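You operate a simulated robot arm through the tools that you are given. There is no shell and no other tool. Be economical: measure what you need, move in short steps, check, and stop when the job is done.

You run a simulated robot arm. Do the job below in one go: nothing can be reset, and whatever is moved stays where it is left.

JOB
Raise and clamp the orange bike's stem, lower the thick seat post to mark A, switch on, pick level 2.
Fine: shut the lower seat clamp again. Where these are worked on the way, their far stop is far enough and under half their travel is too little: lower seat clamp.

The check looks at the end state, three seconds after you hand in, the way a careful person would. Anything else that was tipped, shoved, dropped, spilled or broken makes it a failure.

ROBOT AND FRAMES
A 6-joint arm with a two-finger parallel gripper, fixed in place. Base frame: the origin is at the foot of the arm, x ahead of it, y to its left, z up. Lengths are in m, angles in degrees, forces in N, time in s.
With the tool pointing down near the work surface it reaches from about 0.24 to 0.78 m from the base axis. Its first joint turns from -166.0 to 166.0 degrees. Payload 3.91 kg.
Tool frame: the origin (TCP) lies between the finger pads and is the grasp point; the fingertips stand 0.03 m ahead of it; z points along the fingers, y is the line along which they close. The gripper opens to 0.11 m. The fingers are 0.02 m wide and 0.01 m thick; the gripper's body (0.048 by 0.112 m) begins 0.055 m behind the TCP.
Orientation is that of the tool frame in the base frame, as a unit quaternion [x, y, z, w]. With the fingers straight down and closing along the base's y, the tool's x points along the base's -x, its y along +y and its z along -z.

CONTROLS
- The arm moves only by the tool servo_tool. Its argument "deltas" is a list that holds one entry, the list of rows, each a list of 7 numbers: the shift along the base's x, y, z in m, then the turn, a rotation vector about the base's x, y, z in rad, then the gripper command, from -1 (shut) to 1 (fully open), values between in proportion. In form: [[[dx, dy, dz, ax, ay, az, claw], ...]]. A call has 1 to 10 rows; each row shifts and turns the commanded pose from where the row before left it. Rows are played at 5 a second. More than 0.05 m and 8.6 degrees between two rows, or a gripper value outside its range, and nothing of the call is played. A pose out of reach is approached as far as the arm can. The call stops where the force on the tool passes 90 N (or 10 N more than at its start, if that is more) or the arm is blocked; 0.2 s more then pass. The fingers move at their own pace (about 0.045 m/s each) and stop on an object; they squeeze with about 27 N. The grip force told is the motor's: it shows also when the fingers shut on nothing. Time passes only in rows, and 0.2 s behind the last, so rows that do not move let the fingers close. It gives the time, the measured TCP pose, the force on the tool (base axes), the opening and the grip force at its end, in the units of the frame above (readings bear some noise), with the torque about the TCP (base axes, N m) and any sound that the robot's microphone picked up.
- Cameras (640 x 400 px; columns grow to the right, rows downward): "scene" is fixed at [0.2186, -0.5006, 1.4718]; the picture's right is [0.65, -0.76, 0.00], its down [-0.55, -0.47, -0.69] and it looks along [0.52, 0.45, -0.73] (base axes); focal length 318 px, centre (320, 200). "wrist" rides on the gripper at [0.077, 0.007, -0.114] in the tool frame; the picture's right is [-0.09, 1.00, 0.00], its down [-0.80, -0.07, -0.59] and it looks along [-0.59, -0.05, 0.80] (tool axes); focal length 270 px, centre (320, 200). There is no depth. A picture from a camera that has moved, and an enlarged one, comes with that camera's place and axes in the base frame and with its lens.
- snapshot(camera): a new picture of that camera. The clock stands still meanwhile.
- raise_lower(by): slides the trunk up (or, below 0, down) by that many m; the arm rides with it, the base frame stays. It gives what a move gives, with no picture.
- close_up(camera, box): a new picture of the part [left, top, right, bottom] of that camera's present view, enlarged. The clock stands still meanwhile.
- finish_job(): hands the job in; it is judged then, once.

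Work in short steps. Places have to be worked out from the pictures, the camera data and where the tool is seen: move nearer, look again, correct. Check each grasp and each placing, and mend what went wrong. You have 120 turns and 64 pictures in all, those below and enlarged ones among them. Open the gripper and draw the arm clear of the work before you hand the job in, unless the task says otherwise; then end with one line.

The tools are called after ">>>" as name(argument=value, ...) on one line, values as JSON. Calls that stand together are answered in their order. servo_tool: Moves the arm, as the interface text tells. Its arguments: {"type":"object","properties":{"deltas":{"type":"array","items":{"type":"array","items":{"type":"array","items":{"type":"number"}}}}},"required":["deltas"]} The other tools are called the same way: raise_lower (by) slides the trunk up or down; snapshot (camera) takes a picture; close_up (camera, box) takes an enlarged picture of a part of a camera's view; finish_job () hands the job in.

At the start:

```text
clock: 0.0
tcp_pos: [0.4401, 0.0709, 1.1025]
ee_rot: [0.0, 1.0, 0.0, 0.001]
contact_force: [-0.5, -0.4, 0.4]
wrist_torque: [-0.02, -0.02, 0.02]
opening: 0.1098
finger_force: 0.0
trunk travel left (down, up): [-0.5, 0.11]
```

scene: 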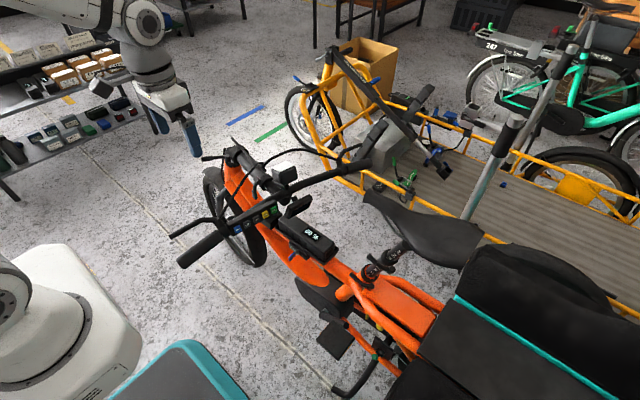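
wrist: 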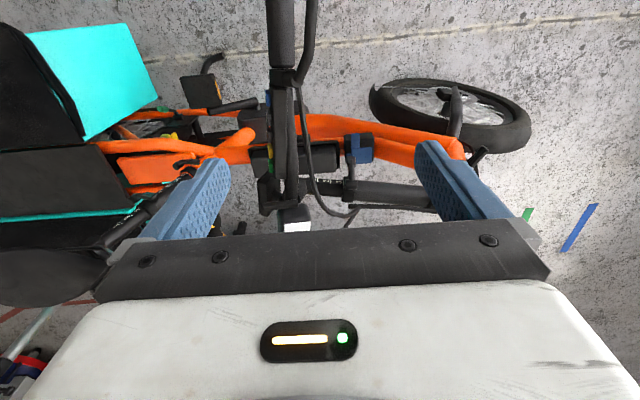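

I start by looking at the handlebar, display, and seat-post areas enlarged.

>>> close_up(camera="scene", box=[160, 130, 360, 280])

>>> close_up(camera="scene", box=[300, 170, 480, 320])

>>> close_up(camera="wrist", box=[160, 0, 480, 240])

```text
2.67 times, centred on (260, 205) of scene
camera zoom: at [0.2186, -0.5006, 1.4718], right [0.65, -0.76, 0.0], down [-0.55, -0.47, -0.69], along [0.52, 0.45, -0.73], focal length 848 px, centre (480, 187)
```

zoom: 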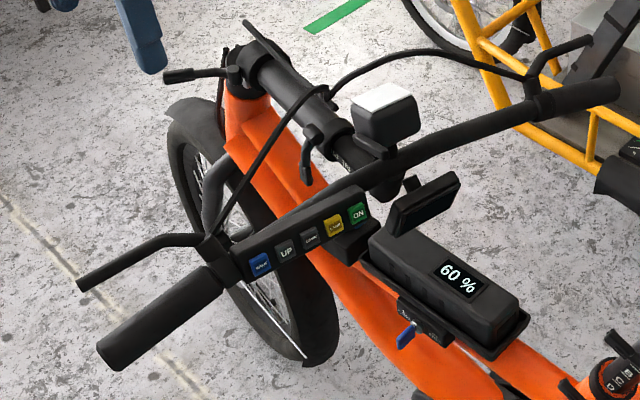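

```text
2.67 times, centred on (390, 245) of scene
camera zoom: at [0.2186, -0.5006, 1.4718], right [0.65, -0.76, 0.0], down [-0.55, -0.47, -0.69], along [0.52, 0.45, -0.73], focal length 848 px, centre (133, 80)
```

zoom: 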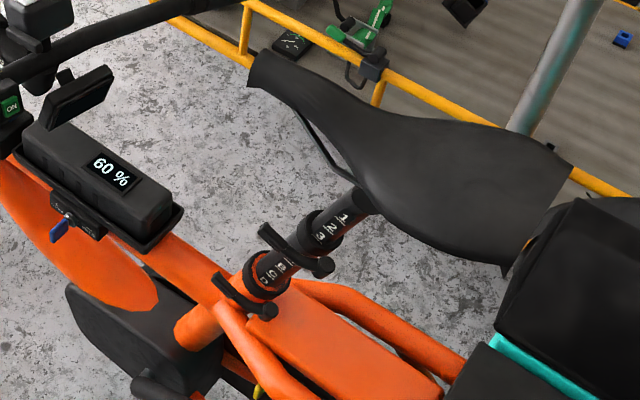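

```text
1.67 times, centred on (320, 120) of wrist
camera zoom: at [0.3638, 0.0778, 1.2167], right [0.09, 1.0, 0.0], down [0.8, -0.07, 0.59], along [0.59, -0.05, -0.8], focal length 450 px, centre (320, 333)
```

zoom: 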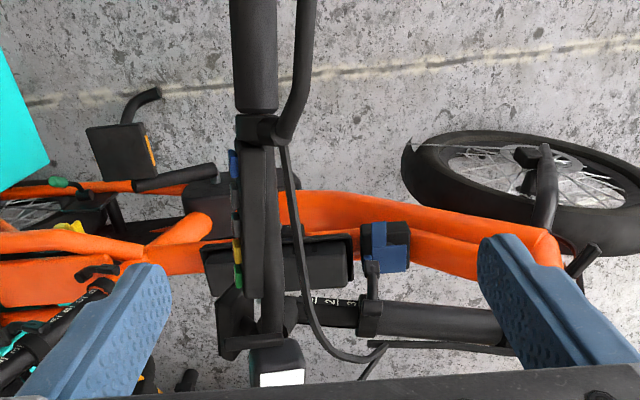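

The folded stem runs along −y from the head tube toward the handlebar (light ≈ (0.66, 0.01, 0.88), ON button ≈ (0.58, −0.02, 0.82)). I'll move the wrist camera to look at the hinge.

>>> servo_tool(deltas=[[[-0.02, 0.04, 0, 0, 0, 0, 1], [-0.02, 0.04, 0, 0, 0, 0, 1], [-0.01, 0.04, 0, 0, 0, 0, 1], [0, 0.04, 0, 0, 0, 0, 1]]])

>>> snapshot(camera="wrist")

>>> close_up(camera="scene", box=[200, 130, 300, 192])

```text
clock: 1.0
tcp_pos: [0.3891, 0.231, 1.1017]
ee_rot: [0.0, 1.0, 0.0, 0.001]
contact_force: [0.3, 0.4, 0.0]
wrist_torque: [0.01, 0.0, 0.03]
opening: 0.11
finger_force: 0.0
trunk travel left (down, up): [-0.5, 0.11]
```

```text
58 pictures are left
camera wrist: at [0.3134, 0.2388, 1.2158], right [0.09, 1.0, 0.0], down [0.8, -0.07, 0.59], along [0.59, -0.05, -0.8], focal length 270 px, centre (320, 200)
```

wrist: 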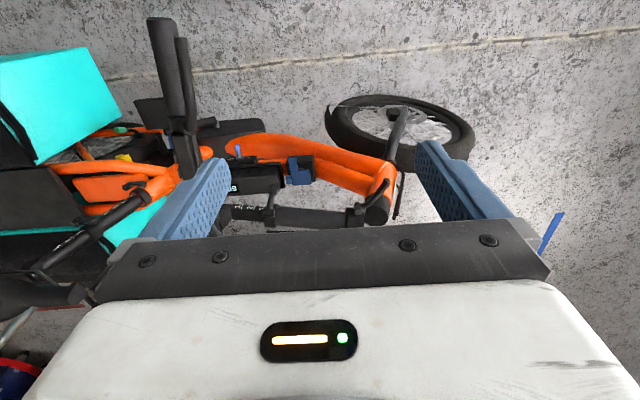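

```text
6.40 times, centred on (250, 161) of scene
camera zoom: at [0.2186, -0.5006, 1.4718], right [0.65, -0.76, 0.0], down [-0.55, -0.47, -0.69], along [0.52, 0.45, -0.73], focal length 2036 px, centre (768, 450)
```

zoom: 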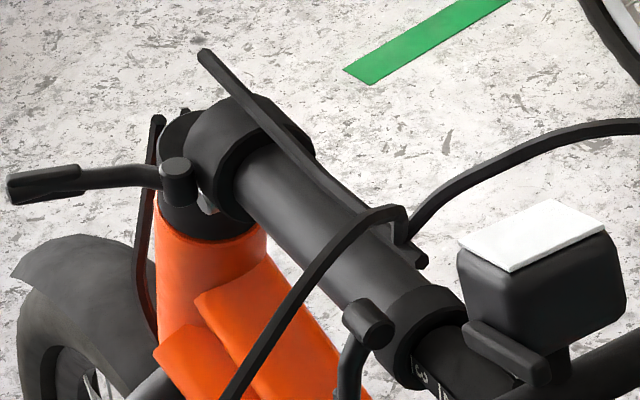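

The hinge appears at ≈(0.69, 0.33, 0.75), with an open lever on its near side. I move nearer for a detailed view.

>>> servo_tool(deltas=[[[0.02, 0.03, -0.04, 0, 0, 0, 1], [0.02, 0.03, -0.04, 0, 0, 0, 1], [0.03, 0.03, -0.04, 0, 0, 0, 1], [0.03, 0.02, -0.04, 0, 0, 0, 1]]])

>>> snapshot(camera="wrist")

```text
refused: row 1 steps farther than a row can; nothing moved
```

```text
56 pictures are left
camera wrist: at [0.3134, 0.2388, 1.2158], right [0.09, 1.0, 0.0], down [0.8, -0.07, 0.59], along [0.59, -0.05, -0.8], focal length 270 px, centre (320, 200)
```

wrist: 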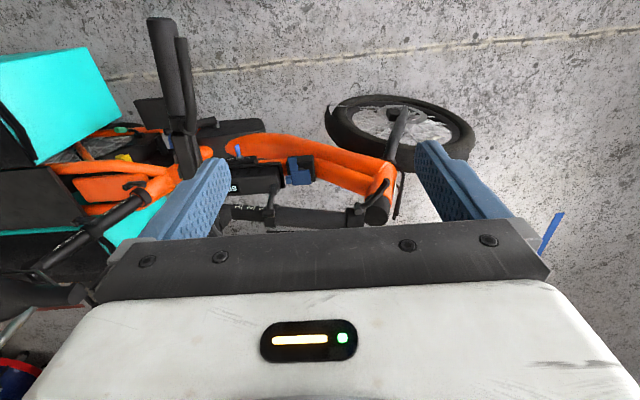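

The step was too long for a row, so I use smaller rows.

>>> servo_tool(deltas=[[[0.02, 0.02, -0.035, 0, 0, 0, 1], [0.02, 0.02, -0.035, 0, 0, 0, 1], [0.02, 0.02, -0.035, 0, 0, 0, 1], [0.02, 0.02, -0.035, 0, 0, 0, 1], [0.02, 0.02, -0.035, 0, 0, 0, 1]]])

>>> close_up(camera="wrist", box=[160, 20, 480, 240])

```text
clock: 2.2
tcp_pos: [0.4907, 0.3299, 0.9274]
ee_rot: [0.0, 1.0, 0.0, 0.0]
contact_force: [-0.1, -0.4, 0.0]
wrist_torque: [0.01, -0.01, -0.02]
opening: 0.1103
finger_force: 0.0
trunk travel left (down, up): [-0.5, 0.11]
```

```text
1.82 times, centred on (320, 130) of wrist
camera zoom: at [0.4147, 0.3368, 1.042], right [0.09, 1.0, 0.0], down [0.8, -0.07, 0.59], along [0.59, -0.05, -0.8], focal length 491 px, centre (320, 327)
```

zoom: 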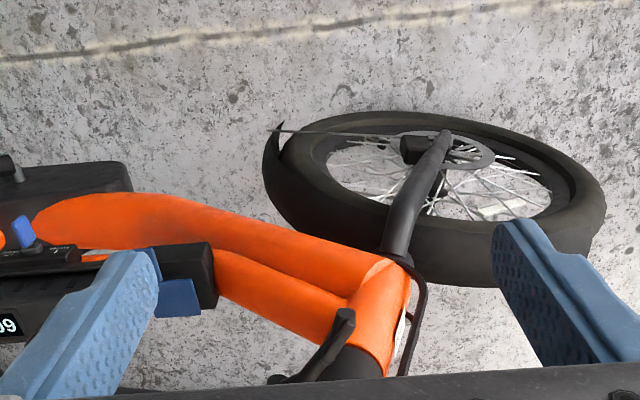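

The gripper body hides the hinge; I tilt the tool forward so the camera looks more horizontally.

>>> servo_tool(deltas=[[[-0.01, 0, -0.01, 0, -0.149, 0, 1], [-0.01, 0, -0.01, 0, -0.149, 0, 1], [-0.01, 0, -0.01, 0, -0.149, 0, 1], [-0.01, 0, -0.01, 0, -0.149, 0, 1]]])

>>> snapshot(camera="wrist")

```text
clock: 3.2
tcp_pos: [0.4495, 0.3311, 0.8876]
ee_rot: [0.0, 0.956, -0.001, 0.293]
contact_force: [-0.7, -0.1, 0.1]
wrist_torque: [0.02, 0.01, 0.03]
opening: 0.11
finger_force: 0.1
trunk travel left (down, up): [-0.5, 0.11]
```

```text
54 pictures are left
camera wrist: at [0.3222, 0.338, 0.9383], right [0.07, 1.0, 0.05], down [0.33, -0.07, 0.94], along [0.94, -0.05, -0.33], focal length 270 px, centre (320, 200)
```

wrist: 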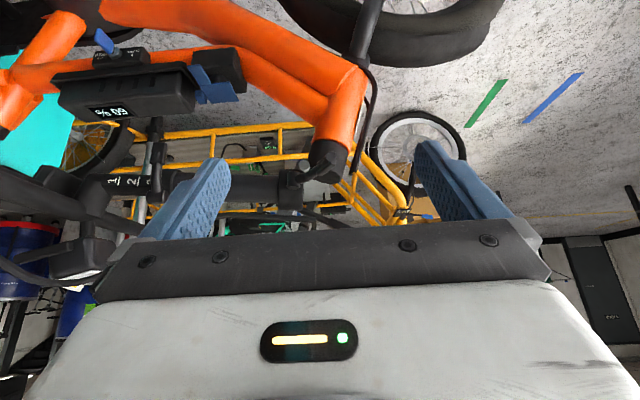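

Upside-down view, but the hinge is now between the fingers; enlarging it and the stem/telescoping collar.

>>> close_up(camera="wrist", box=[240, 120, 400, 230])

>>> close_up(camera="wrist", box=[40, 30, 260, 180])

```text
3.64 times, centred on (320, 175) of wrist
camera zoom: at [0.3222, 0.338, 0.9383], right [0.07, 1.0, 0.05], down [0.33, -0.07, 0.94], along [0.94, -0.05, -0.33], focal length 983 px, centre (320, 291)
```

zoom: 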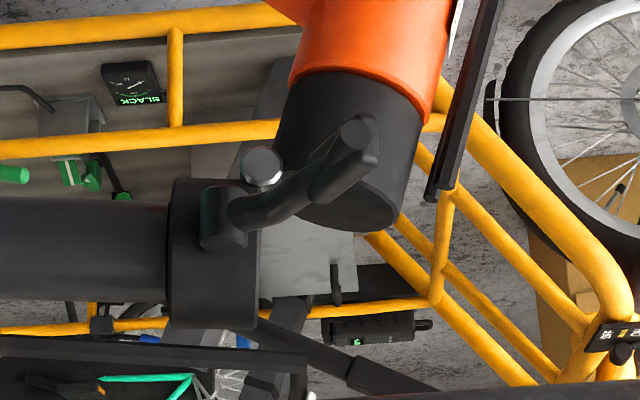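

```text
2.67 times, centred on (150, 105) of wrist
camera zoom: at [0.3222, 0.338, 0.9383], right [0.07, 1.0, 0.05], down [0.33, -0.07, 0.94], along [0.94, -0.05, -0.33], focal length 721 px, centre (773, 453)
```

zoom: 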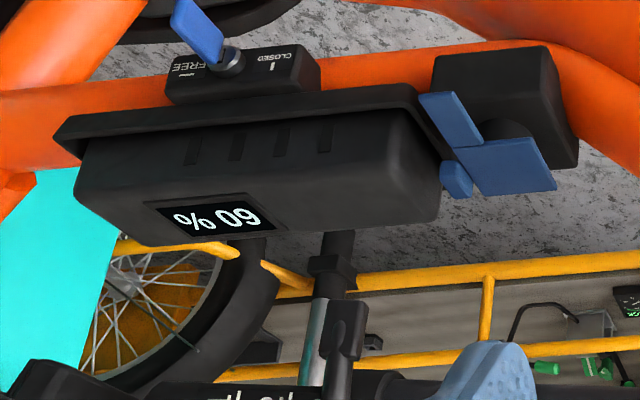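

Now clear: the stem (axis ≈(0.67, 0.2, 0.79), bike yawed ~10°) is folded back at a hinge pin ≈(0.67, 0.30, 0.76). Its open lever rides on the stem's collar. I plan to lift the bar by its left grip (≈(0.41, 0.02, 0.82)) with closed fingers, rotating along with it. First I retreat up, untilt and go behind the grip.

>>> servo_tool(deltas=[[[-0.01, -0.01, 0.04, 0, 0.149, 0, 1], [-0.01, -0.01, 0.04, 0, 0.149, 0, 1], [-0.01, -0.01, 0.04, 0, 0.149, 0, 0], [0, -0.01, 0.04, 0, 0.149, 0, -1], [0, -0.045, 0.01, 0, 0, 0, -1], [0, -0.045, 0, 0, 0, 0, -1], [0, -0.045, 0, 0, 0, 0, -1], [0, -0.045, 0, 0, 0, 0, -1], [0, -0.045, 0, 0, 0, 0, -1], [0, -0.045, 0, 0, 0, 0, -1]]])

>>> servo_tool(deltas=[[[0, -0.045, 0, 0.143, 0, 0, -1], [0, -0.045, 0, 0.143, 0, 0, -1], [0, 0, 0, 0.143, 0, 0, -1], [0, 0, 0, 0.143, 0, 0, -1], [0, 0, 0, 0.143, 0, 0, -1], [0, 0, 0, 0.143, 0, 0, -1], [0, 0, -0.02, 0.143, 0, 0, -1], [0, 0, -0.02, 0.143, 0, 0, -1], [0, 0, -0.02, 0.143, 0, 0, -1], [0, 0, -0.02, 0.143, 0, 0, -1]]])

>>> snapshot(camera="wrist")

>>> snapshot(camera="scene")

```text
clock: 5.4
tcp_pos: [0.4202, 0.0206, 1.059]
ee_rot: [0.0, 1.0, 0.0, 0.0]
contact_force: [0.5, -0.4, -0.8]
wrist_torque: [0.0, 0.0, -0.04]
opening: 0.0
finger_force: 27.2
trunk travel left (down, up): [-0.5, 0.11]
```

```text
clock: 7.6
tcp_pos: [0.4208, -0.0701, 0.9779]
ee_rot: [0.0, 0.755, 0.656, 0.0]
contact_force: [0.2, -0.7, -0.5]
wrist_torque: [0.0, -0.02, -0.04]
opening: 0.0
finger_force: 27.0
trunk travel left (down, up): [-0.5, 0.11]
```

```text
51 pictures are left
camera wrist: at [0.3443, -0.1819, 0.9994], right [0.09, 0.14, 0.99], down [0.8, -0.6, 0.01], along [0.59, 0.79, -0.16], focal length 270 px, centre (320, 200)
```

wrist: 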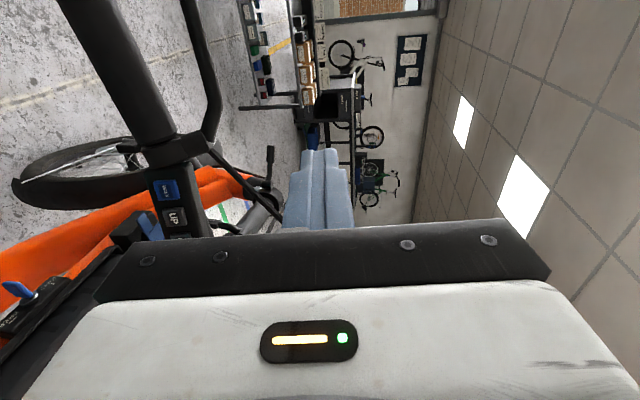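

```text
50 pictures are left
```

scene: 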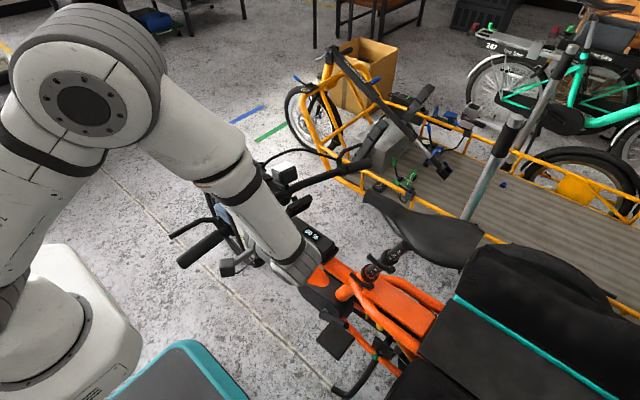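

The arm is now behind the grip, which I judge at ≈(0.41, 0.022, 0.825) with a radius of about 0.02. I descend behind it to just below the bar, then check.

>>> servo_tool(deltas=[[[-0.003, 0, -0.04, 0, 0, 0, -1], [-0.003, 0, -0.04, 0, 0, 0, -1], [-0.003, 0, -0.04, 0, 0, 0, -1], [-0.003, 0, -0.04, 0, 0, 0, -1], [0, 0, -0.044, 0, 0, 0, -1]]])

>>> snapshot(camera="wrist")

>>> close_up(camera="scene", box=[150, 180, 310, 290])

```text
clock: 8.8
tcp_pos: [0.4088, -0.071, 0.7744]
ee_rot: [0.0, 0.755, 0.656, 0.0]
contact_force: [0.7, 0.2, -0.1]
wrist_torque: [-0.01, 0.03, 0.01]
opening: 0.0
finger_force: 26.5
trunk travel left (down, up): [-0.5, 0.11]
```

```text
49 pictures are left
camera wrist: at [0.3325, -0.1825, 0.7971], right [0.09, 0.14, 0.99], down [0.8, -0.6, 0.01], along [0.59, 0.79, -0.16], focal length 270 px, centre (320, 200)
```

wrist: 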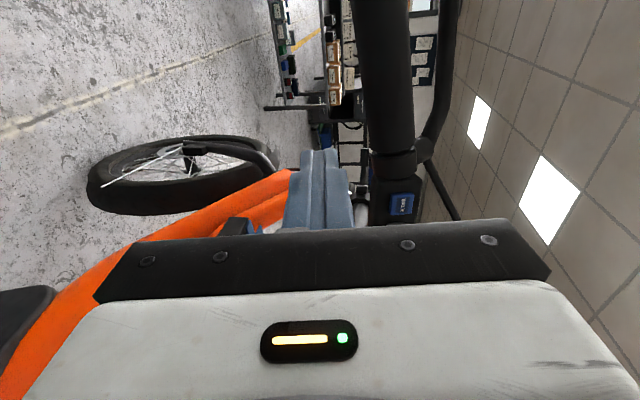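

```text
3.64 times, centred on (230, 235) of scene
camera zoom: at [0.2186, -0.5006, 1.4718], right [0.65, -0.76, 0.0], down [-0.55, -0.47, -0.69], along [0.52, 0.45, -0.73], focal length 1157 px, centre (647, 73)
```

zoom: 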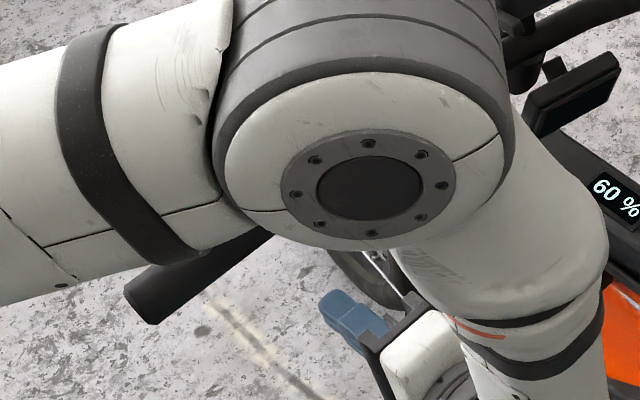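

The grip underside is at z≈0.793 near x=0.41 and the brake lever sits higher (≈0.86), so the fingers fit beneath. I advance under the grip and begin lifting along the arc.

>>> servo_tool(deltas=[[[0, 0.03, 0, 0, 0, 0, -1], [0, 0.03, 0, 0, 0, 0, -1], [0, 0.023, 0, 0, 0, 0, -1], [0, 0, 0.01, 0, 0, 0, -1]]])

>>> servo_tool(deltas=[[[0.0003, 0.0019, 0.0196, -0.0591, 0.0102, 0, -1], [0.0005, 0.0031, 0.0195, -0.0591, 0.0102, 0, -1], [0.0007, 0.0042, 0.0192, -0.0591, 0.0102, 0, -1], [0.0009, 0.0052, 0.019, -0.0591, 0.0102, 0, -1], [0.0011, 0.0065, 0.0186, -0.0591, 0.0102, 0, -1]]])

>>> snapshot(camera="wrist")

```text
clock: 9.8
tcp_pos: [0.4084, 0.0135, 0.7845]
ee_rot: [0.001, 0.756, 0.655, 0.0]
contact_force: [-0.6, -0.7, -1.0]
wrist_torque: [0.0, -0.03, 0.0]
opening: 0.0
finger_force: 26.9
trunk travel left (down, up): [-0.5, 0.11]
```

```text
clock: 11.0
tcp_pos: [0.4131, 0.0342, 0.8798]
ee_rot: [0.018, 0.843, 0.537, -0.02]
contact_force: [5.7, -3.0, -11.2]
wrist_torque: [-0.02, -0.06, 0.02]
opening: 0.0
finger_force: 27.0
trunk travel left (down, up): [-0.5, 0.11]
```

```text
47 pictures are left
camera wrist: at [0.3381, -0.0654, 0.9381], right [0.14, 0.42, 0.9], down [0.81, -0.58, 0.15], along [0.58, 0.7, -0.42], focal length 270 px, centre (320, 200)
```

wrist: 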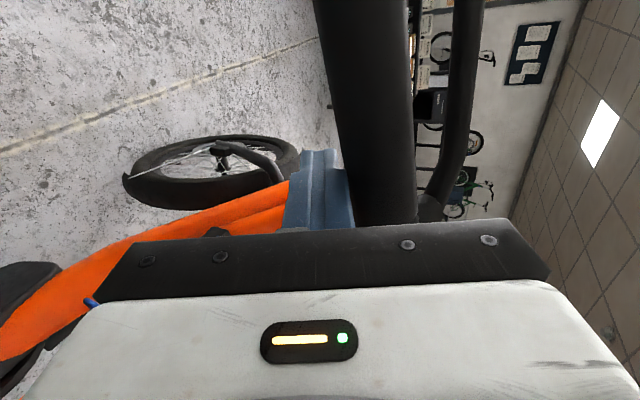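

The bar is lifting with the fingers (≈11 N load). I continue along the arc.

>>> servo_tool(deltas=[[[0.0013, 0.0075, 0.0182, -0.0591, 0.0102, 0, -1], [0.0015, 0.0086, 0.0177, -0.0591, 0.0102, 0, -1], [0.0016, 0.0096, 0.0172, -0.0591, 0.0102, 0, -1], [0.0018, 0.0106, 0.0165, -0.0591, 0.0102, 0, -1], [0.002, 0.0115, 0.0159, -0.0591, 0.0102, 0, -1], [0.0022, 0.0125, 0.0151, -0.0591, 0.0102, 0, -1], [0.0023, 0.0133, 0.0143, -0.0591, 0.0102, 0, -1]]])

>>> snapshot(camera="scene")

```text
clock: 12.6
tcp_pos: [0.4272, 0.1062, 0.9952]
ee_rot: [0.039, 0.935, 0.35, -0.045]
contact_force: [8.0, -7.1, -4.2]
wrist_torque: [-0.02, 0.0, 0.0]
opening: 0.0
finger_force: 26.4
trunk travel left (down, up): [-0.5, 0.11]
```

```text
46 pictures are left
```

scene: 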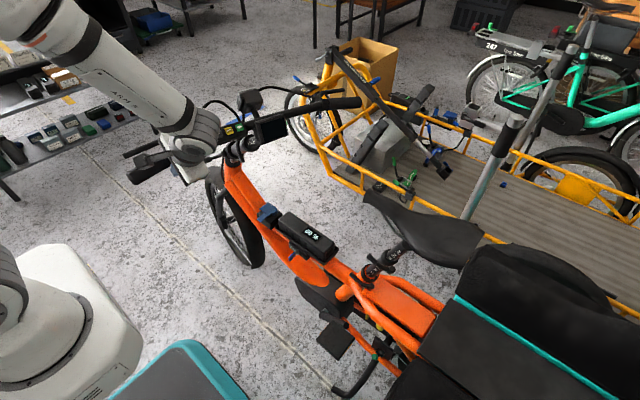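

Going well, with no sign of steering. I continue toward the upright position.

>>> servo_tool(deltas=[[[0.0024, 0.0142, 0.0135, -0.0591, 0.0102, 0, -1], [0.0026, 0.0149, 0.0126, -0.0591, 0.0102, 0, -1], [0.0027, 0.0157, 0.0117, -0.0591, 0.0102, 0, -1], [0.0028, 0.0164, 0.0107, -0.0591, 0.0102, 0, -1], [0.0029, 0.0169, 0.0097, -0.0591, 0.0102, 0, -1], [0.003, 0.0174, 0.0087, -0.0591, 0.0102, 0, -1]]])

>>> snapshot(camera="scene")

```text
clock: 14.0
tcp_pos: [0.4418, 0.2031, 1.061]
ee_rot: [0.057, 0.98, 0.179, -0.067]
contact_force: [3.8, -5.8, 0.6]
wrist_torque: [0.05, 0.0, 0.0]
opening: 0.0003
finger_force: 27.4
trunk travel left (down, up): [-0.5, 0.11]
```

```text
45 pictures are left
```

scene: 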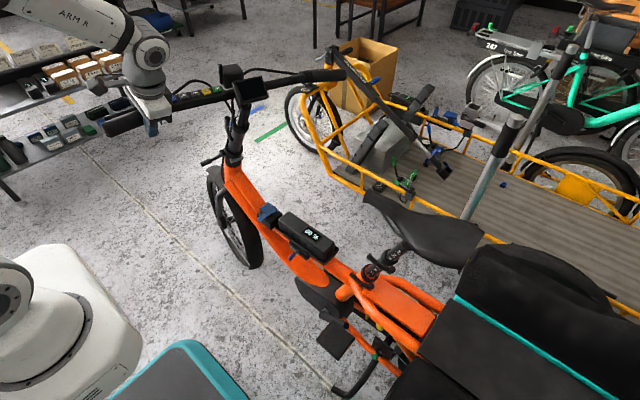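

Nearly upright. I keep pushing gently until a stop is felt.

>>> servo_tool(deltas=[[[0.0031, 0.0179, 0.0075, -0.0591, 0.0102, 0, -1], [0.0032, 0.0183, 0.0065, -0.0591, 0.0102, 0, -1], [0.0016, 0.0094, 0.003, -0.03, 0.005, 0, -1], [0.0016, 0.0094, 0.0023, -0.03, 0.005, 0, -1]]])

>>> close_up(camera="scene", box=[100, 50, 360, 210])

```text
clock: 15.0
tcp_pos: [0.4494, 0.2583, 1.0801]
ee_rot: [0.065, 0.991, 0.09, -0.076]
contact_force: [0.7, -3.0, -1.4]
wrist_torque: [0.01, 0.02, -0.01]
opening: 0.0
finger_force: 27.1
trunk travel left (down, up): [-0.5, 0.11]
```

```text
2.46 times, centred on (230, 130) of scene
camera zoom: at [0.2186, -0.5006, 1.4718], right [0.65, -0.76, 0.0], down [-0.55, -0.47, -0.69], along [0.52, 0.45, -0.73], focal length 783 px, centre (542, 372)
```

zoom: 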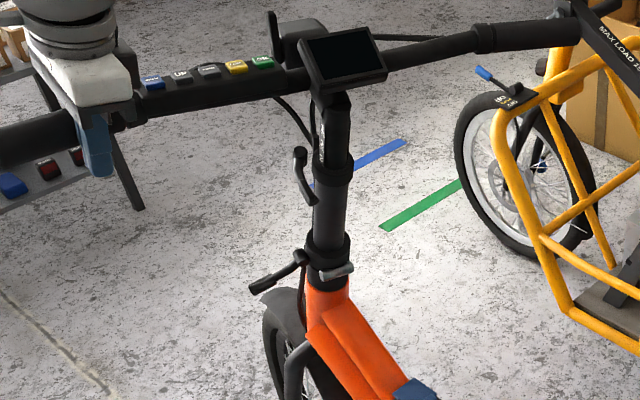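

Almost there; force is still only 3 N, so I push a bit more to feel the stop.

>>> servo_tool(deltas=[[[0.0016, 0.0095, 0.0018, -0.03, 0.005, 0, -1], [0.0016, 0.0095, 0.0013, -0.03, 0.005, 0, -1], [0.0012, 0.007, 0.0005, -0.02, 0.004, 0, -1], [0.0012, 0.007, 0.0002, -0.02, 0.004, 0, -1]]])

>>> close_up(camera="scene", box=[160, 60, 300, 210])

```text
clock: 16.0
tcp_pos: [0.4555, 0.289, 1.0864]
ee_rot: [0.069, 0.994, 0.042, -0.08]
contact_force: [4.1, -23.8, 13.6]
wrist_torque: [0.33, 0.12, 0.1]
opening: 0.0002
finger_force: 27.4
trunk travel left (down, up): [-0.5, 0.11]
```

```text
2.67 times, centred on (230, 135) of scene
camera zoom: at [0.2186, -0.5006, 1.4718], right [0.65, -0.76, 0.0], down [-0.55, -0.47, -0.69], along [0.52, 0.45, -0.73], focal length 848 px, centre (560, 373)
```

zoom: 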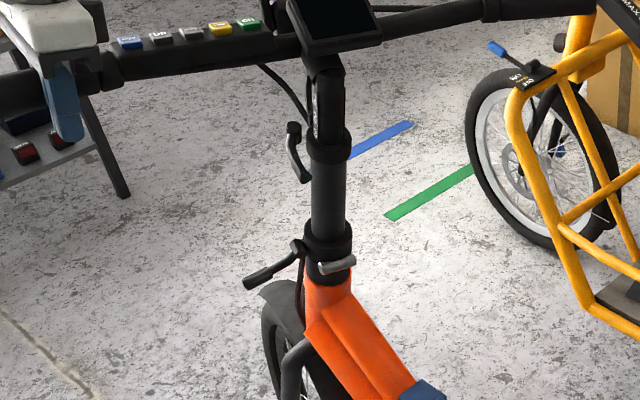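

The stop is felt (24 N). I back off slowly and see whether the stem stays up.

>>> servo_tool(deltas=[[[-0.002, -0.012, 0, 0, 0, 0, -1], [-0.002, -0.012, 0, 0, 0, 0, -1], [-0.002, -0.012, 0, 0, 0, 0, -1], [0, -0.012, 0, 0, 0, 0, -1], [0, -0.012, 0, 0, 0, 0, -1]]])

>>> close_up(camera="scene", box=[160, 60, 300, 210])

```text
clock: 17.2
tcp_pos: [0.4505, 0.2321, 1.0839]
ee_rot: [0.07, 0.993, 0.041, -0.081]
contact_force: [-0.8, 0.5, -0.4]
wrist_torque: [0.02, 0.0, -0.03]
opening: 0.0
finger_force: 26.7
trunk travel left (down, up): [-0.5, 0.11]
```

```text
2.67 times, centred on (230, 135) of scene
camera zoom: at [0.2186, -0.5006, 1.4718], right [0.65, -0.76, 0.0], down [-0.55, -0.47, -0.69], along [0.52, 0.45, -0.73], focal length 848 px, centre (560, 373)
```

zoom: 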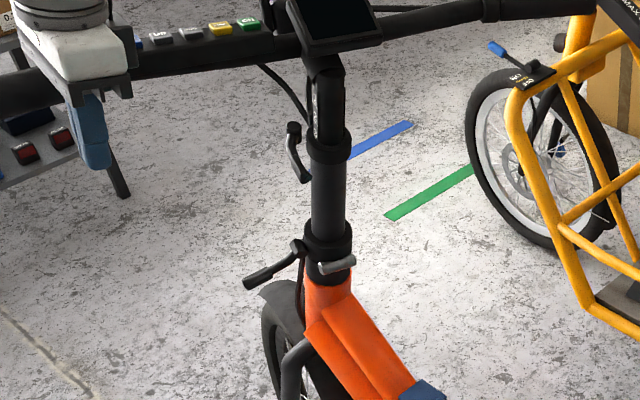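

The stem stays up by itself. The hinge lever boss is at ≈(0.653, 0.326, 0.787) and its paddle end at ≈(0.585, 0.337, 0.765). I retreat in −y, go below bar height and look closely.

>>> servo_tool(deltas=[[[0, -0.045, 0, 0, 0, 0, -1], [0, -0.045, 0, -0.041, -0.081, 0.07, -1], [-0.02, -0.045, 0, -0.041, -0.081, 0.07, -1], [-0.02, -0.04, 0, 0, 0, 0.131, -1], [0, 0, -0.04, 0, 0, 0.131, -1], [0, 0, -0.04, 0, 0, 0.131, -1], [0, 0, -0.04, 0, 0, 0.131, -1], [0, 0, -0.04, 0.0679, -0.1176, 0, -1], [0, 0, -0.04, 0.0679, -0.1176, 0, -1], [0, 0, -0.04, 0.0679, -0.1176, 0, -1]]])

>>> servo_tool(deltas=[[[0.01, 0.02, 0, 0.0679, -0.1176, 0, 0], [0.02, 0.03, 0, 0.0679, -0.1176, 0, 1], [0.02, 0.03, 0, 0.0679, -0.1176, 0, 1], [0.02, 0.03, 0, 0, 0, 0, 1], [0.02, 0.03, 0, 0, 0, 0, 1]]])

>>> snapshot(camera="wrist")

```text
clock: 19.4
tcp_pos: [0.3982, 0.0737, 0.8725]
ee_rot: [-0.334, 0.931, 0.079, 0.128]
contact_force: [2.3, -0.9, 0.9]
wrist_torque: [0.02, 0.17, 0.07]
opening: 0.0
finger_force: 26.7
out of reach, approached as far as the arm can: row 9, 10
trunk travel left (down, up): [-0.5, 0.11]
```

```text
clock: 20.6
tcp_pos: [0.5047, 0.2122, 0.8736]
ee_rot: [-0.253, 0.898, 0.125, 0.338]
contact_force: [-0.7, -0.1, 0.7]
wrist_torque: [0.03, 0.0, -0.04]
opening: 0.1035
finger_force: 0.1
out of reach, approached as far as the arm can: row 1
trunk travel left (down, up): [-0.5, 0.11]
```

```text
41 pictures are left
camera wrist: at [0.3909, 0.1452, 0.9065], right [-0.48, 0.87, 0.11], down [0.23, 0.0, 0.97], along [0.85, 0.49, -0.2], focal length 270 px, centre (320, 200)
```

wrist: 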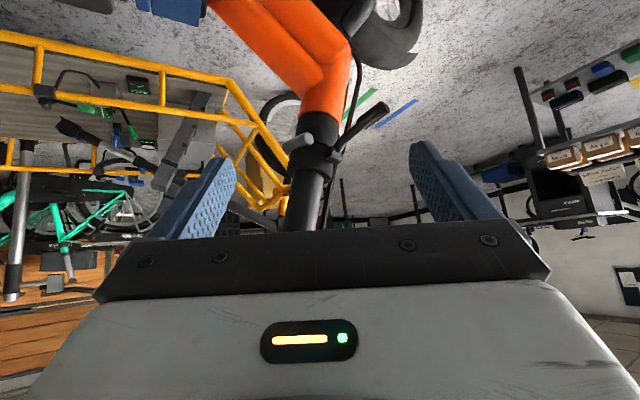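

Now zoom on the hinge lever.

>>> close_up(camera="wrist", box=[260, 80, 420, 230])

```text
2.67 times, centred on (340, 155) of wrist
camera zoom: at [0.3909, 0.1452, 0.9065], right [-0.48, 0.87, 0.11], down [0.23, 0.0, 0.97], along [0.85, 0.49, -0.2], focal length 721 px, centre (267, 320)
```

zoom: 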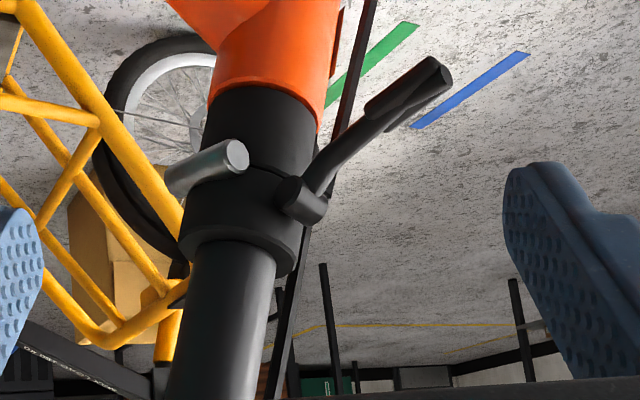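

The boss axis is along the bike's length, so the lever swings in the vertical cross-plane. I compare it with the (presumably shut) telescoping lever.

>>> close_up(camera="scene", box=[215, 95, 265, 175])

>>> close_up(camera="scene", box=[345, 230, 435, 300])

```text
5.00 times, centred on (240, 135) of scene
camera zoom: at [0.2186, -0.5006, 1.4718], right [0.65, -0.76, 0.0], down [-0.55, -0.47, -0.69], along [0.52, 0.45, -0.73], focal length 1591 px, centre (720, 525)
```

zoom: 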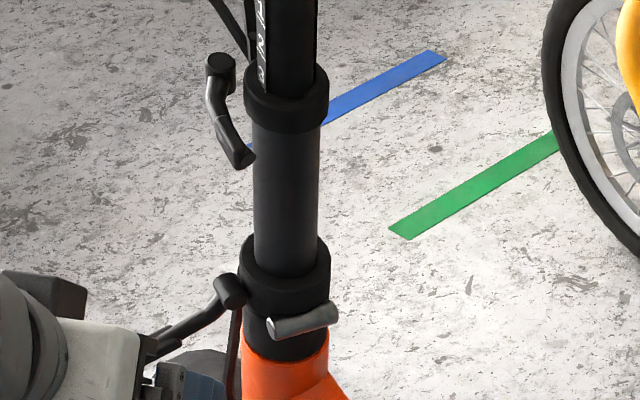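

```text
5.71 times, centred on (390, 265) of scene
camera zoom: at [0.2186, -0.5006, 1.4718], right [0.65, -0.76, 0.0], down [-0.55, -0.47, -0.69], along [0.52, 0.45, -0.73], focal length 1818 px, centre (-80, -171)
```

zoom: 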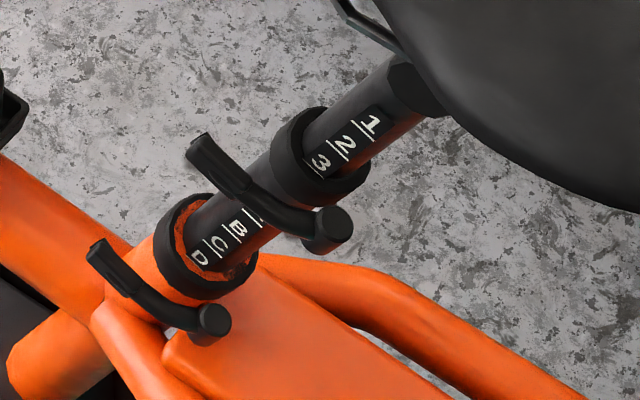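

Same lever model: the telescoping lever (shut) hangs down against the tube, so the hinge lever shuts by swinging down about 60°. I'll close the fingers and lay them across the lever from the −y side, then sweep down along its arc.

>>> servo_tool(deltas=[[[0, -0.02, 0, 0, 0, 0.1265, -1], [0, -0.02, 0, 0, 0, 0.1265, -1], [0, 0, 0, 0, 0, 0.1265, -1], [0, 0, 0, 0, 0, 0.1265, -1], [0, 0, 0, 0.1214, -0.0567, 0, -1], [0, 0, 0, 0.1214, -0.0567, 0, -1], [0, 0, 0, 0.1214, -0.0567, 0, -1], [0.018, 0.034, -0.015, 0, 0, 0, -1], [0.018, 0.034, -0.018, 0, 0, 0, -1]]])

>>> snapshot(camera="wrist")

>>> snapshot(camera="scene")

```text
clock: 22.6
tcp_pos: [0.5422, 0.241, 0.8392]
ee_rot: [-0.423, 0.728, 0.308, 0.443]
contact_force: [0.4, -0.4, 0.6]
wrist_torque: [-0.01, -0.01, 0.01]
opening: 0.0001
finger_force: 26.7
trunk travel left (down, up): [-0.5, 0.11]
```

```text
37 pictures are left
camera wrist: at [0.4734, 0.1243, 0.818], right [-0.86, 0.48, 0.15], down [0.03, -0.25, 0.97], along [0.5, 0.84, 0.2], focal length 270 px, centre (320, 200)
```

wrist: 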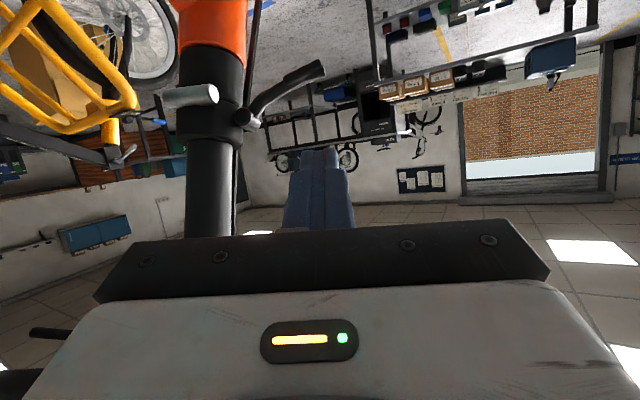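

```text
36 pictures are left
```

scene: 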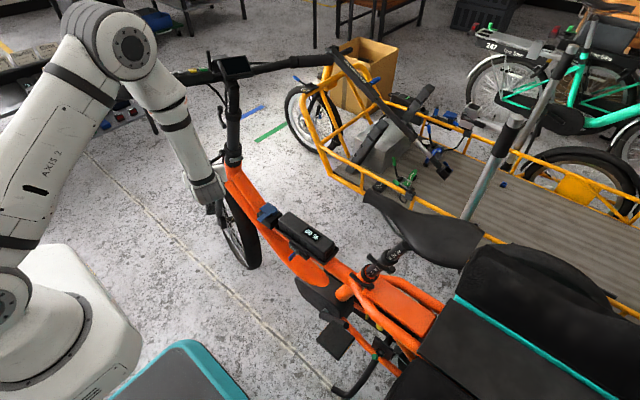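

The geometry matches. I move the fingertip to just above the lever's outer part, then begin the sweep.

>>> servo_tool(deltas=[[[0.012, 0.027, -0.0133, 0, 0, 0, -1], [0.012, 0.027, -0.0133, 0, 0, 0, -1], [0.012, 0.027, -0.0133, 0, 0, 0, -1], [0.004, -0.0007, -0.0075, 0, 0, 0, -1], [0.004, -0.0007, -0.0075, 0, 0, 0, -1], [0.0029, -0.0005, -0.0104, 0, 0, 0, -1]]])

>>> close_up(camera="wrist", box=[200, 40, 400, 220])

```text
clock: 24.0
tcp_pos: [0.5886, 0.3188, 0.7756]
ee_rot: [-0.423, 0.728, 0.308, 0.443]
contact_force: [-0.2, 0.1, 0.6]
wrist_torque: [-0.07, -0.01, 0.0]
opening: 0.0
finger_force: 27.1
trunk travel left (down, up): [-0.5, 0.11]
```

```text
2.22 times, centred on (300, 130) of wrist
camera zoom: at [0.5196, 0.2021, 0.7537], right [-0.86, 0.48, 0.15], down [0.03, -0.25, 0.97], along [0.5, 0.84, 0.2], focal length 601 px, centre (364, 356)
```

zoom: 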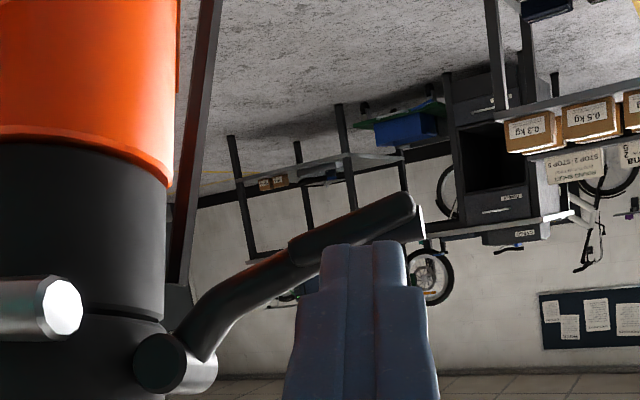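

Fingers are right above/at the lever near its tip. I advance a bit across it and sweep on.

>>> servo_tool(deltas=[[[0.004, 0.0099, 0, 0, 0, 0, -1], [0.0048, -0.0008, -0.0099, 0, 0, 0, -1], [0.0065, -0.0011, -0.0088, 0, 0, 0, -1], [0.0078, -0.0013, -0.0074, 0, 0, 0, -1], [0.009, -0.0016, -0.006, 0, 0, 0, -1]]])

>>> close_up(camera="wrist", box=[200, 40, 400, 220])

```text
clock: 24.8
tcp_pos: [0.5935, 0.3248, 0.7731]
ee_rot: [-0.425, 0.72, 0.313, 0.45]
contact_force: [-103.6, -131.8, 130.8]
wrist_torque: [3.33, 2.08, 0.2]
opening: 0.0
finger_force: 26.8
trunk travel left (down, up): [-0.5, 0.11]
stopped in row 3: the force on the tool passed its limit at 99 N (the readings are from after the stop); the commanded pose is now the measured one
```

```text
2.22 times, centred on (300, 130) of wrist
camera zoom: at [0.5258, 0.2076, 0.7483], right [-0.87, 0.47, 0.15], down [0.02, -0.26, 0.96], along [0.49, 0.84, 0.22], focal length 601 px, centre (364, 356)
```

zoom: 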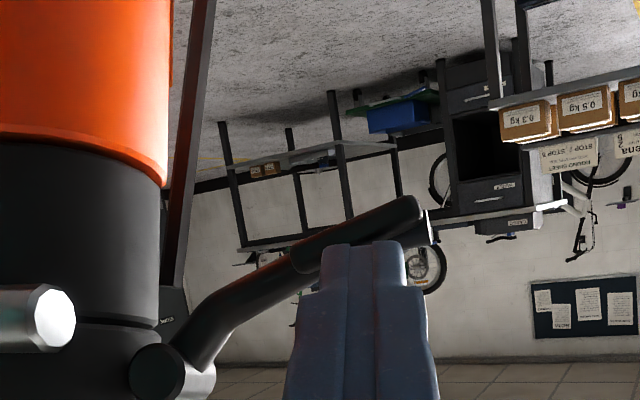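

That jammed with high force and the lever didn't move. I back off right away and check nothing shifted.

>>> servo_tool(deltas=[[[-0.006, -0.012, 0.012, 0, 0, 0, -1], [-0.006, -0.012, 0.012, 0, 0, 0, -1], [-0.006, -0.02, 0.01, 0, 0, 0, -1]]])

>>> snapshot(camera="scene")

>>> close_up(camera="wrist", box=[160, 20, 400, 200])

```text
clock: 25.6
tcp_pos: [0.5821, 0.2845, 0.7992]
ee_rot: [-0.425, 0.724, 0.31, 0.446]
contact_force: [-0.1, -0.1, 0.4]
wrist_torque: [0.0, 0.01, -0.02]
opening: 0.0001
finger_force: 26.8
trunk travel left (down, up): [-0.5, 0.11]
```

```text
33 pictures are left
```

scene: 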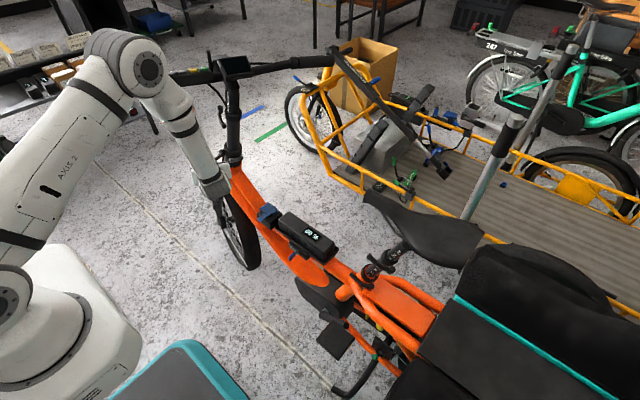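

```text
2.22 times, centred on (280, 110) of wrist
camera zoom: at [0.5138, 0.1675, 0.7747], right [-0.87, 0.47, 0.15], down [0.03, -0.25, 0.97], along [0.5, 0.84, 0.2], focal length 601 px, centre (409, 400)
```

zoom: 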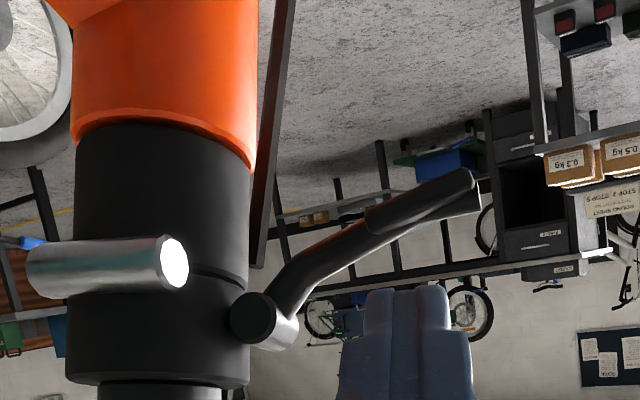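

Nothing else moved. The force was along the finger axis: the fingertip met the lever head-on because the lever lies deeper (y≈0.355) than I thought. I go over it properly and press down.

>>> servo_tool(deltas=[[[-0.001, 0.0, 0.007, 0, 0, 0, -1], [0, 0.03, 0, 0, 0, 0, -1], [0, 0.032, 0, 0, 0, 0, -1], [0.004, -0.0007, -0.011, 0, 0, 0, -1], [0.004, -0.0007, -0.011, 0, 0, 0, -1], [0.0015, -0.0002, -0.005, 0, 0, 0, -1], [0.0015, -0.0002, -0.005, 0, 0, 0, -1]]])

>>> close_up(camera="wrist", box=[160, 20, 400, 200])

```text
clock: 27.2
tcp_pos: [0.5899, 0.3469, 0.7785]
ee_rot: [-0.427, 0.719, 0.313, 0.45]
contact_force: [-15.2, -1.6, 34.8]
wrist_torque: [0.6, -0.32, 0.24]
opening: 0.0
finger_force: 27.2
trunk travel left (down, up): [-0.5, 0.11]
```

```text
2.22 times, centred on (280, 110) of wrist
camera zoom: at [0.5224, 0.2284, 0.7544], right [-0.87, 0.47, 0.15], down [0.02, -0.26, 0.97], along [0.49, 0.84, 0.22], focal length 601 px, centre (409, 400)
```

zoom: 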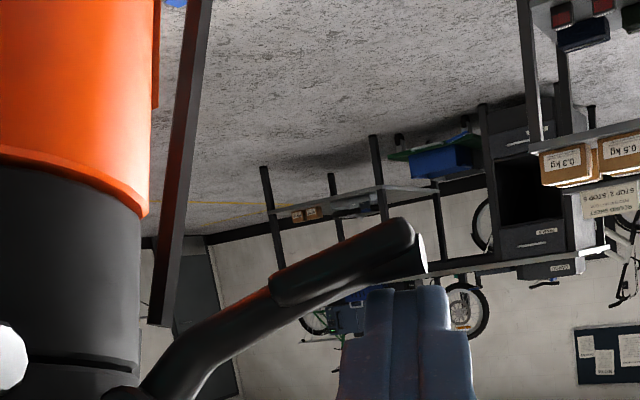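

Now pressing squarely (38 N) the lever doesn't budge downward, so this may be its open stop. I test the other direction: go under the lever tip and lift gently.

>>> servo_tool(deltas=[[[-0.003, 0, 0.012, 0, 0, 0, -1], [0, -0.045, 0, 0, 0, 0, -1], [-0.005, -0.045, 0, 0, 0, 0, -1], [0, 0, -0.04, 0, 0, 0, -1], [0, 0, -0.023, 0, 0, 0, -1]]])

>>> snapshot(camera="wrist")

```text
clock: 28.4
tcp_pos: [0.5839, 0.2552, 0.7206]
ee_rot: [-0.426, 0.724, 0.311, 0.445]
contact_force: [0.6, -0.9, 0.5]
wrist_torque: [0.02, -0.02, -0.03]
opening: 0.0
finger_force: 27.3
trunk travel left (down, up): [-0.5, 0.11]
```

```text
30 pictures are left
camera wrist: at [0.5162, 0.1375, 0.6982], right [-0.87, 0.47, 0.15], down [0.03, -0.25, 0.97], along [0.49, 0.84, 0.21], focal length 270 px, centre (320, 200)
```

wrist: 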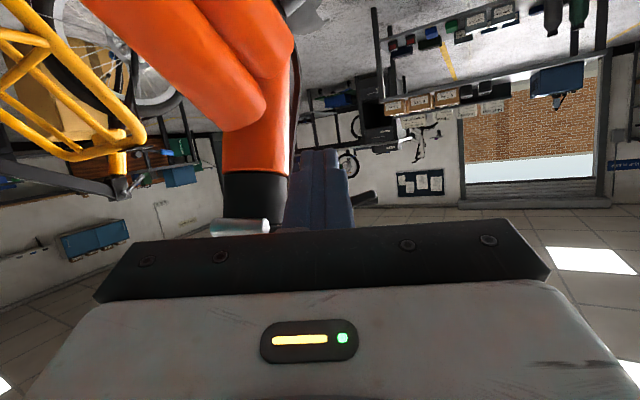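

Clear path below; move in under the lever tip and lift slowly.

>>> servo_tool(deltas=[[[-0.002, 0.043, 0, 0, 0, 0, -1], [-0.002, 0.045, 0, 0, 0, 0, -1], [0, 0, 0.01, 0, 0, 0, -1], [0, 0, 0.008, 0, 0, 0, -1], [0, 0, 0.008, 0, 0, 0, -1], [0, 0, 0.006, 0, 0, 0, -1]]])

>>> close_up(camera="wrist", box=[160, 60, 400, 240])

```text
clock: 29.8
tcp_pos: [0.5741, 0.3422, 0.7517]
ee_rot: [-0.427, 0.725, 0.312, 0.441]
contact_force: [-28.0, -9.8, -14.7]
wrist_torque: [0.01, 0.01, 0.3]
opening: 0.0001
finger_force: 26.7
trunk travel left (down, up): [-0.5, 0.11]
```

```text
2.22 times, centred on (280, 150) of wrist
camera zoom: at [0.5076, 0.2249, 0.7284], right [-0.87, 0.47, 0.16], down [0.04, -0.25, 0.97], along [0.49, 0.85, 0.2], focal length 601 px, centre (409, 311)
```

zoom: 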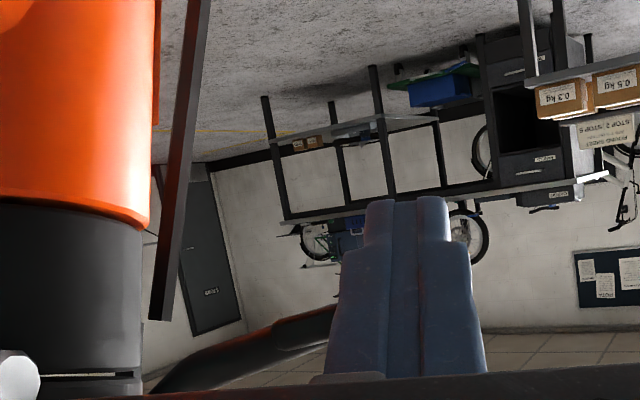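

Contact is on the lever's end face (force mostly −x). I drop down, move 2 cm inward under the lever, and lift again.

>>> servo_tool(deltas=[[[-0.004, 0, -0.015, 0, 0, 0, -1], [0, 0, -0.018, 0, 0, 0, -1], [0.012, -0.002, 0, 0, 0, 0, -1], [0.013, -0.002, 0, 0, 0, 0, -1], [0, 0, 0.008, 0, 0, 0, -1], [0, 0, 0.006, 0, 0, 0, -1], [0, 0, 0.006, 0, 0, 0, -1]]])

>>> close_up(camera="wrist", box=[160, 60, 400, 240])

```text
clock: 31.4
tcp_pos: [0.6002, 0.3389, 0.7408]
ee_rot: [-0.426, 0.724, 0.312, 0.445]
contact_force: [0.7, -0.1, 0.3]
wrist_torque: [-0.03, 0.0, -0.01]
opening: 0.0
finger_force: 26.9
trunk travel left (down, up): [-0.5, 0.11]
```

```text
2.22 times, centred on (280, 150) of wrist
camera zoom: at [0.5332, 0.2219, 0.7176], right [-0.87, 0.47, 0.15], down [0.03, -0.25, 0.97], along [0.5, 0.84, 0.21], focal length 601 px, centre (409, 311)
```

zoom: 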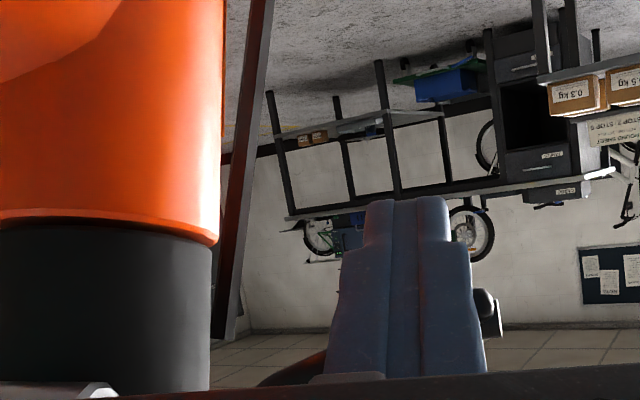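

The rod is now under the lever. I lift in small steps.

>>> servo_tool(deltas=[[[-0.002, 0, 0.007, 0, 0, 0, -1], [-0.002, 0, 0.007, 0, 0, 0, -1], [-0.002, 0, 0.007, 0, 0, 0, -1]]])

```text
clock: 32.2
tcp_pos: [0.5957, 0.3393, 0.7615]
ee_rot: [-0.424, 0.724, 0.311, 0.446]
contact_force: [-5.1, -10.8, -5.5]
wrist_torque: [0.09, -0.05, 0.17]
opening: 0.0
finger_force: 26.8
trunk travel left (down, up): [-0.5, 0.11]
```

The lever yields upward with low force. I continue along its arc.

>>> servo_tool(deltas=[[[-0.0048, 0.0008, 0.0098, 0, 0, 0, -1], [-0.0031, 0.0005, 0.0106, 0, 0, 0, -1], [-0.0011, 0.0002, 0.0109, 0, 0, 0, -1]]])

>>> close_up(camera="wrist", box=[160, 60, 400, 240])

```text
clock: 33.0
tcp_pos: [0.5868, 0.3371, 0.789]
ee_rot: [-0.423, 0.727, 0.311, 0.443]
contact_force: [-0.1, -45.8, -18.4]
wrist_torque: [0.39, 0.19, -0.46]
opening: 0.0002
finger_force: 26.9
trunk travel left (down, up): [-0.5, 0.11]
```

```text
2.22 times, centred on (280, 150) of wrist
camera zoom: at [0.5179, 0.2187, 0.7681], right [-0.86, 0.48, 0.16], down [0.04, -0.25, 0.97], along [0.5, 0.84, 0.2], focal length 601 px, centre (409, 311)
```

zoom: 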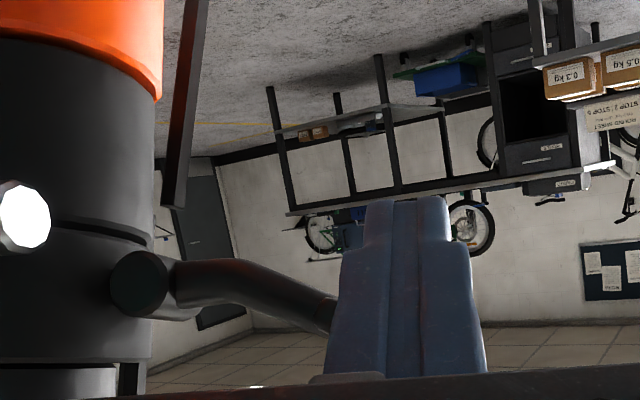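

The lever has swung well up (now slightly above horizontal). There's some side force along the finger axis, so I relieve by drawing back a little and continue the arc.

>>> servo_tool(deltas=[[[-0.002, -0.007, 0.002, 0, 0, 0, -1], [-0.001, 0, 0.0085, 0, 0, 0, -1], [0.001, 0, 0.0105, 0, 0, 0, -1]]])

>>> close_up(camera="wrist", box=[160, 60, 400, 240])

```text
clock: 33.8
tcp_pos: [0.5843, 0.335, 0.8151]
ee_rot: [-0.426, 0.722, 0.313, 0.446]
contact_force: [-0.6, 0.1, 0.1]
wrist_torque: [0.04, -0.02, 0.0]
opening: 0.0
finger_force: 27.2
trunk travel left (down, up): [-0.5, 0.11]
```

```text
2.22 times, centred on (280, 150) of wrist
camera zoom: at [0.5167, 0.2173, 0.7914], right [-0.87, 0.47, 0.15], down [0.03, -0.26, 0.97], along [0.49, 0.84, 0.21], focal length 601 px, centre (409, 311)
```

zoom: 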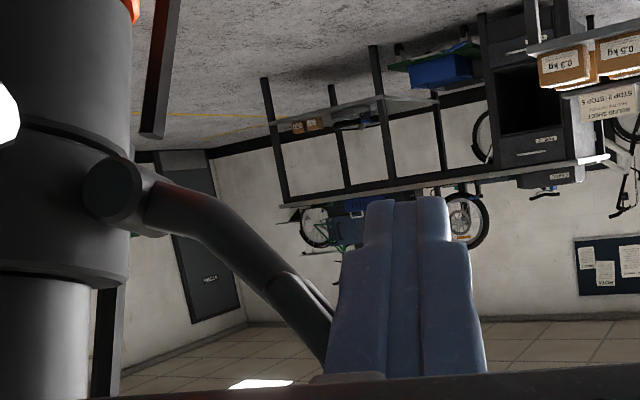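

The lever is now ~35° above horizontal with no residual force; it closes upward against the stem. I continue the sweep inward.

>>> servo_tool(deltas=[[[0.0043, -0.0015, 0.0099, 0, 0, 0, -1], [0.0058, -0.002, 0.0089, 0, 0, 0, -1], [0.0072, -0.0025, 0.0075, 0, 0, 0, -1], [0.0083, -0.003, 0.0059, 0, 0, 0, -1]]])

>>> close_up(camera="wrist", box=[160, 60, 400, 240])

```text
clock: 34.8
tcp_pos: [0.6094, 0.3248, 0.8455]
ee_rot: [-0.425, 0.724, 0.312, 0.445]
contact_force: [0.0, 0.3, -0.3]
wrist_torque: [0.0, 0.01, -0.02]
opening: 0.0
finger_force: 27.3
trunk travel left (down, up): [-0.5, 0.11]
```

```text
2.22 times, centred on (280, 150) of wrist
camera zoom: at [0.5417, 0.2075, 0.8226], right [-0.87, 0.47, 0.15], down [0.03, -0.25, 0.97], along [0.5, 0.84, 0.21], focal length 601 px, centre (409, 311)
```

zoom: 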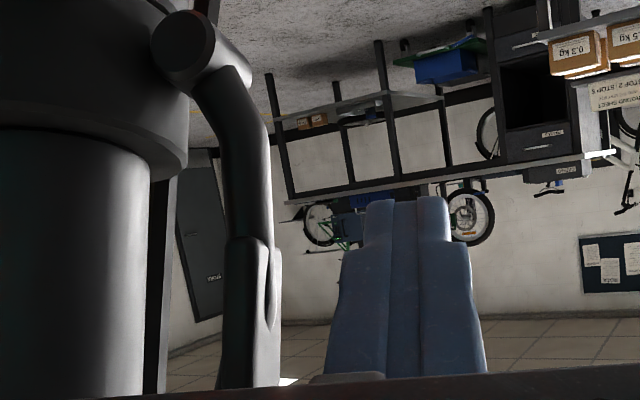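

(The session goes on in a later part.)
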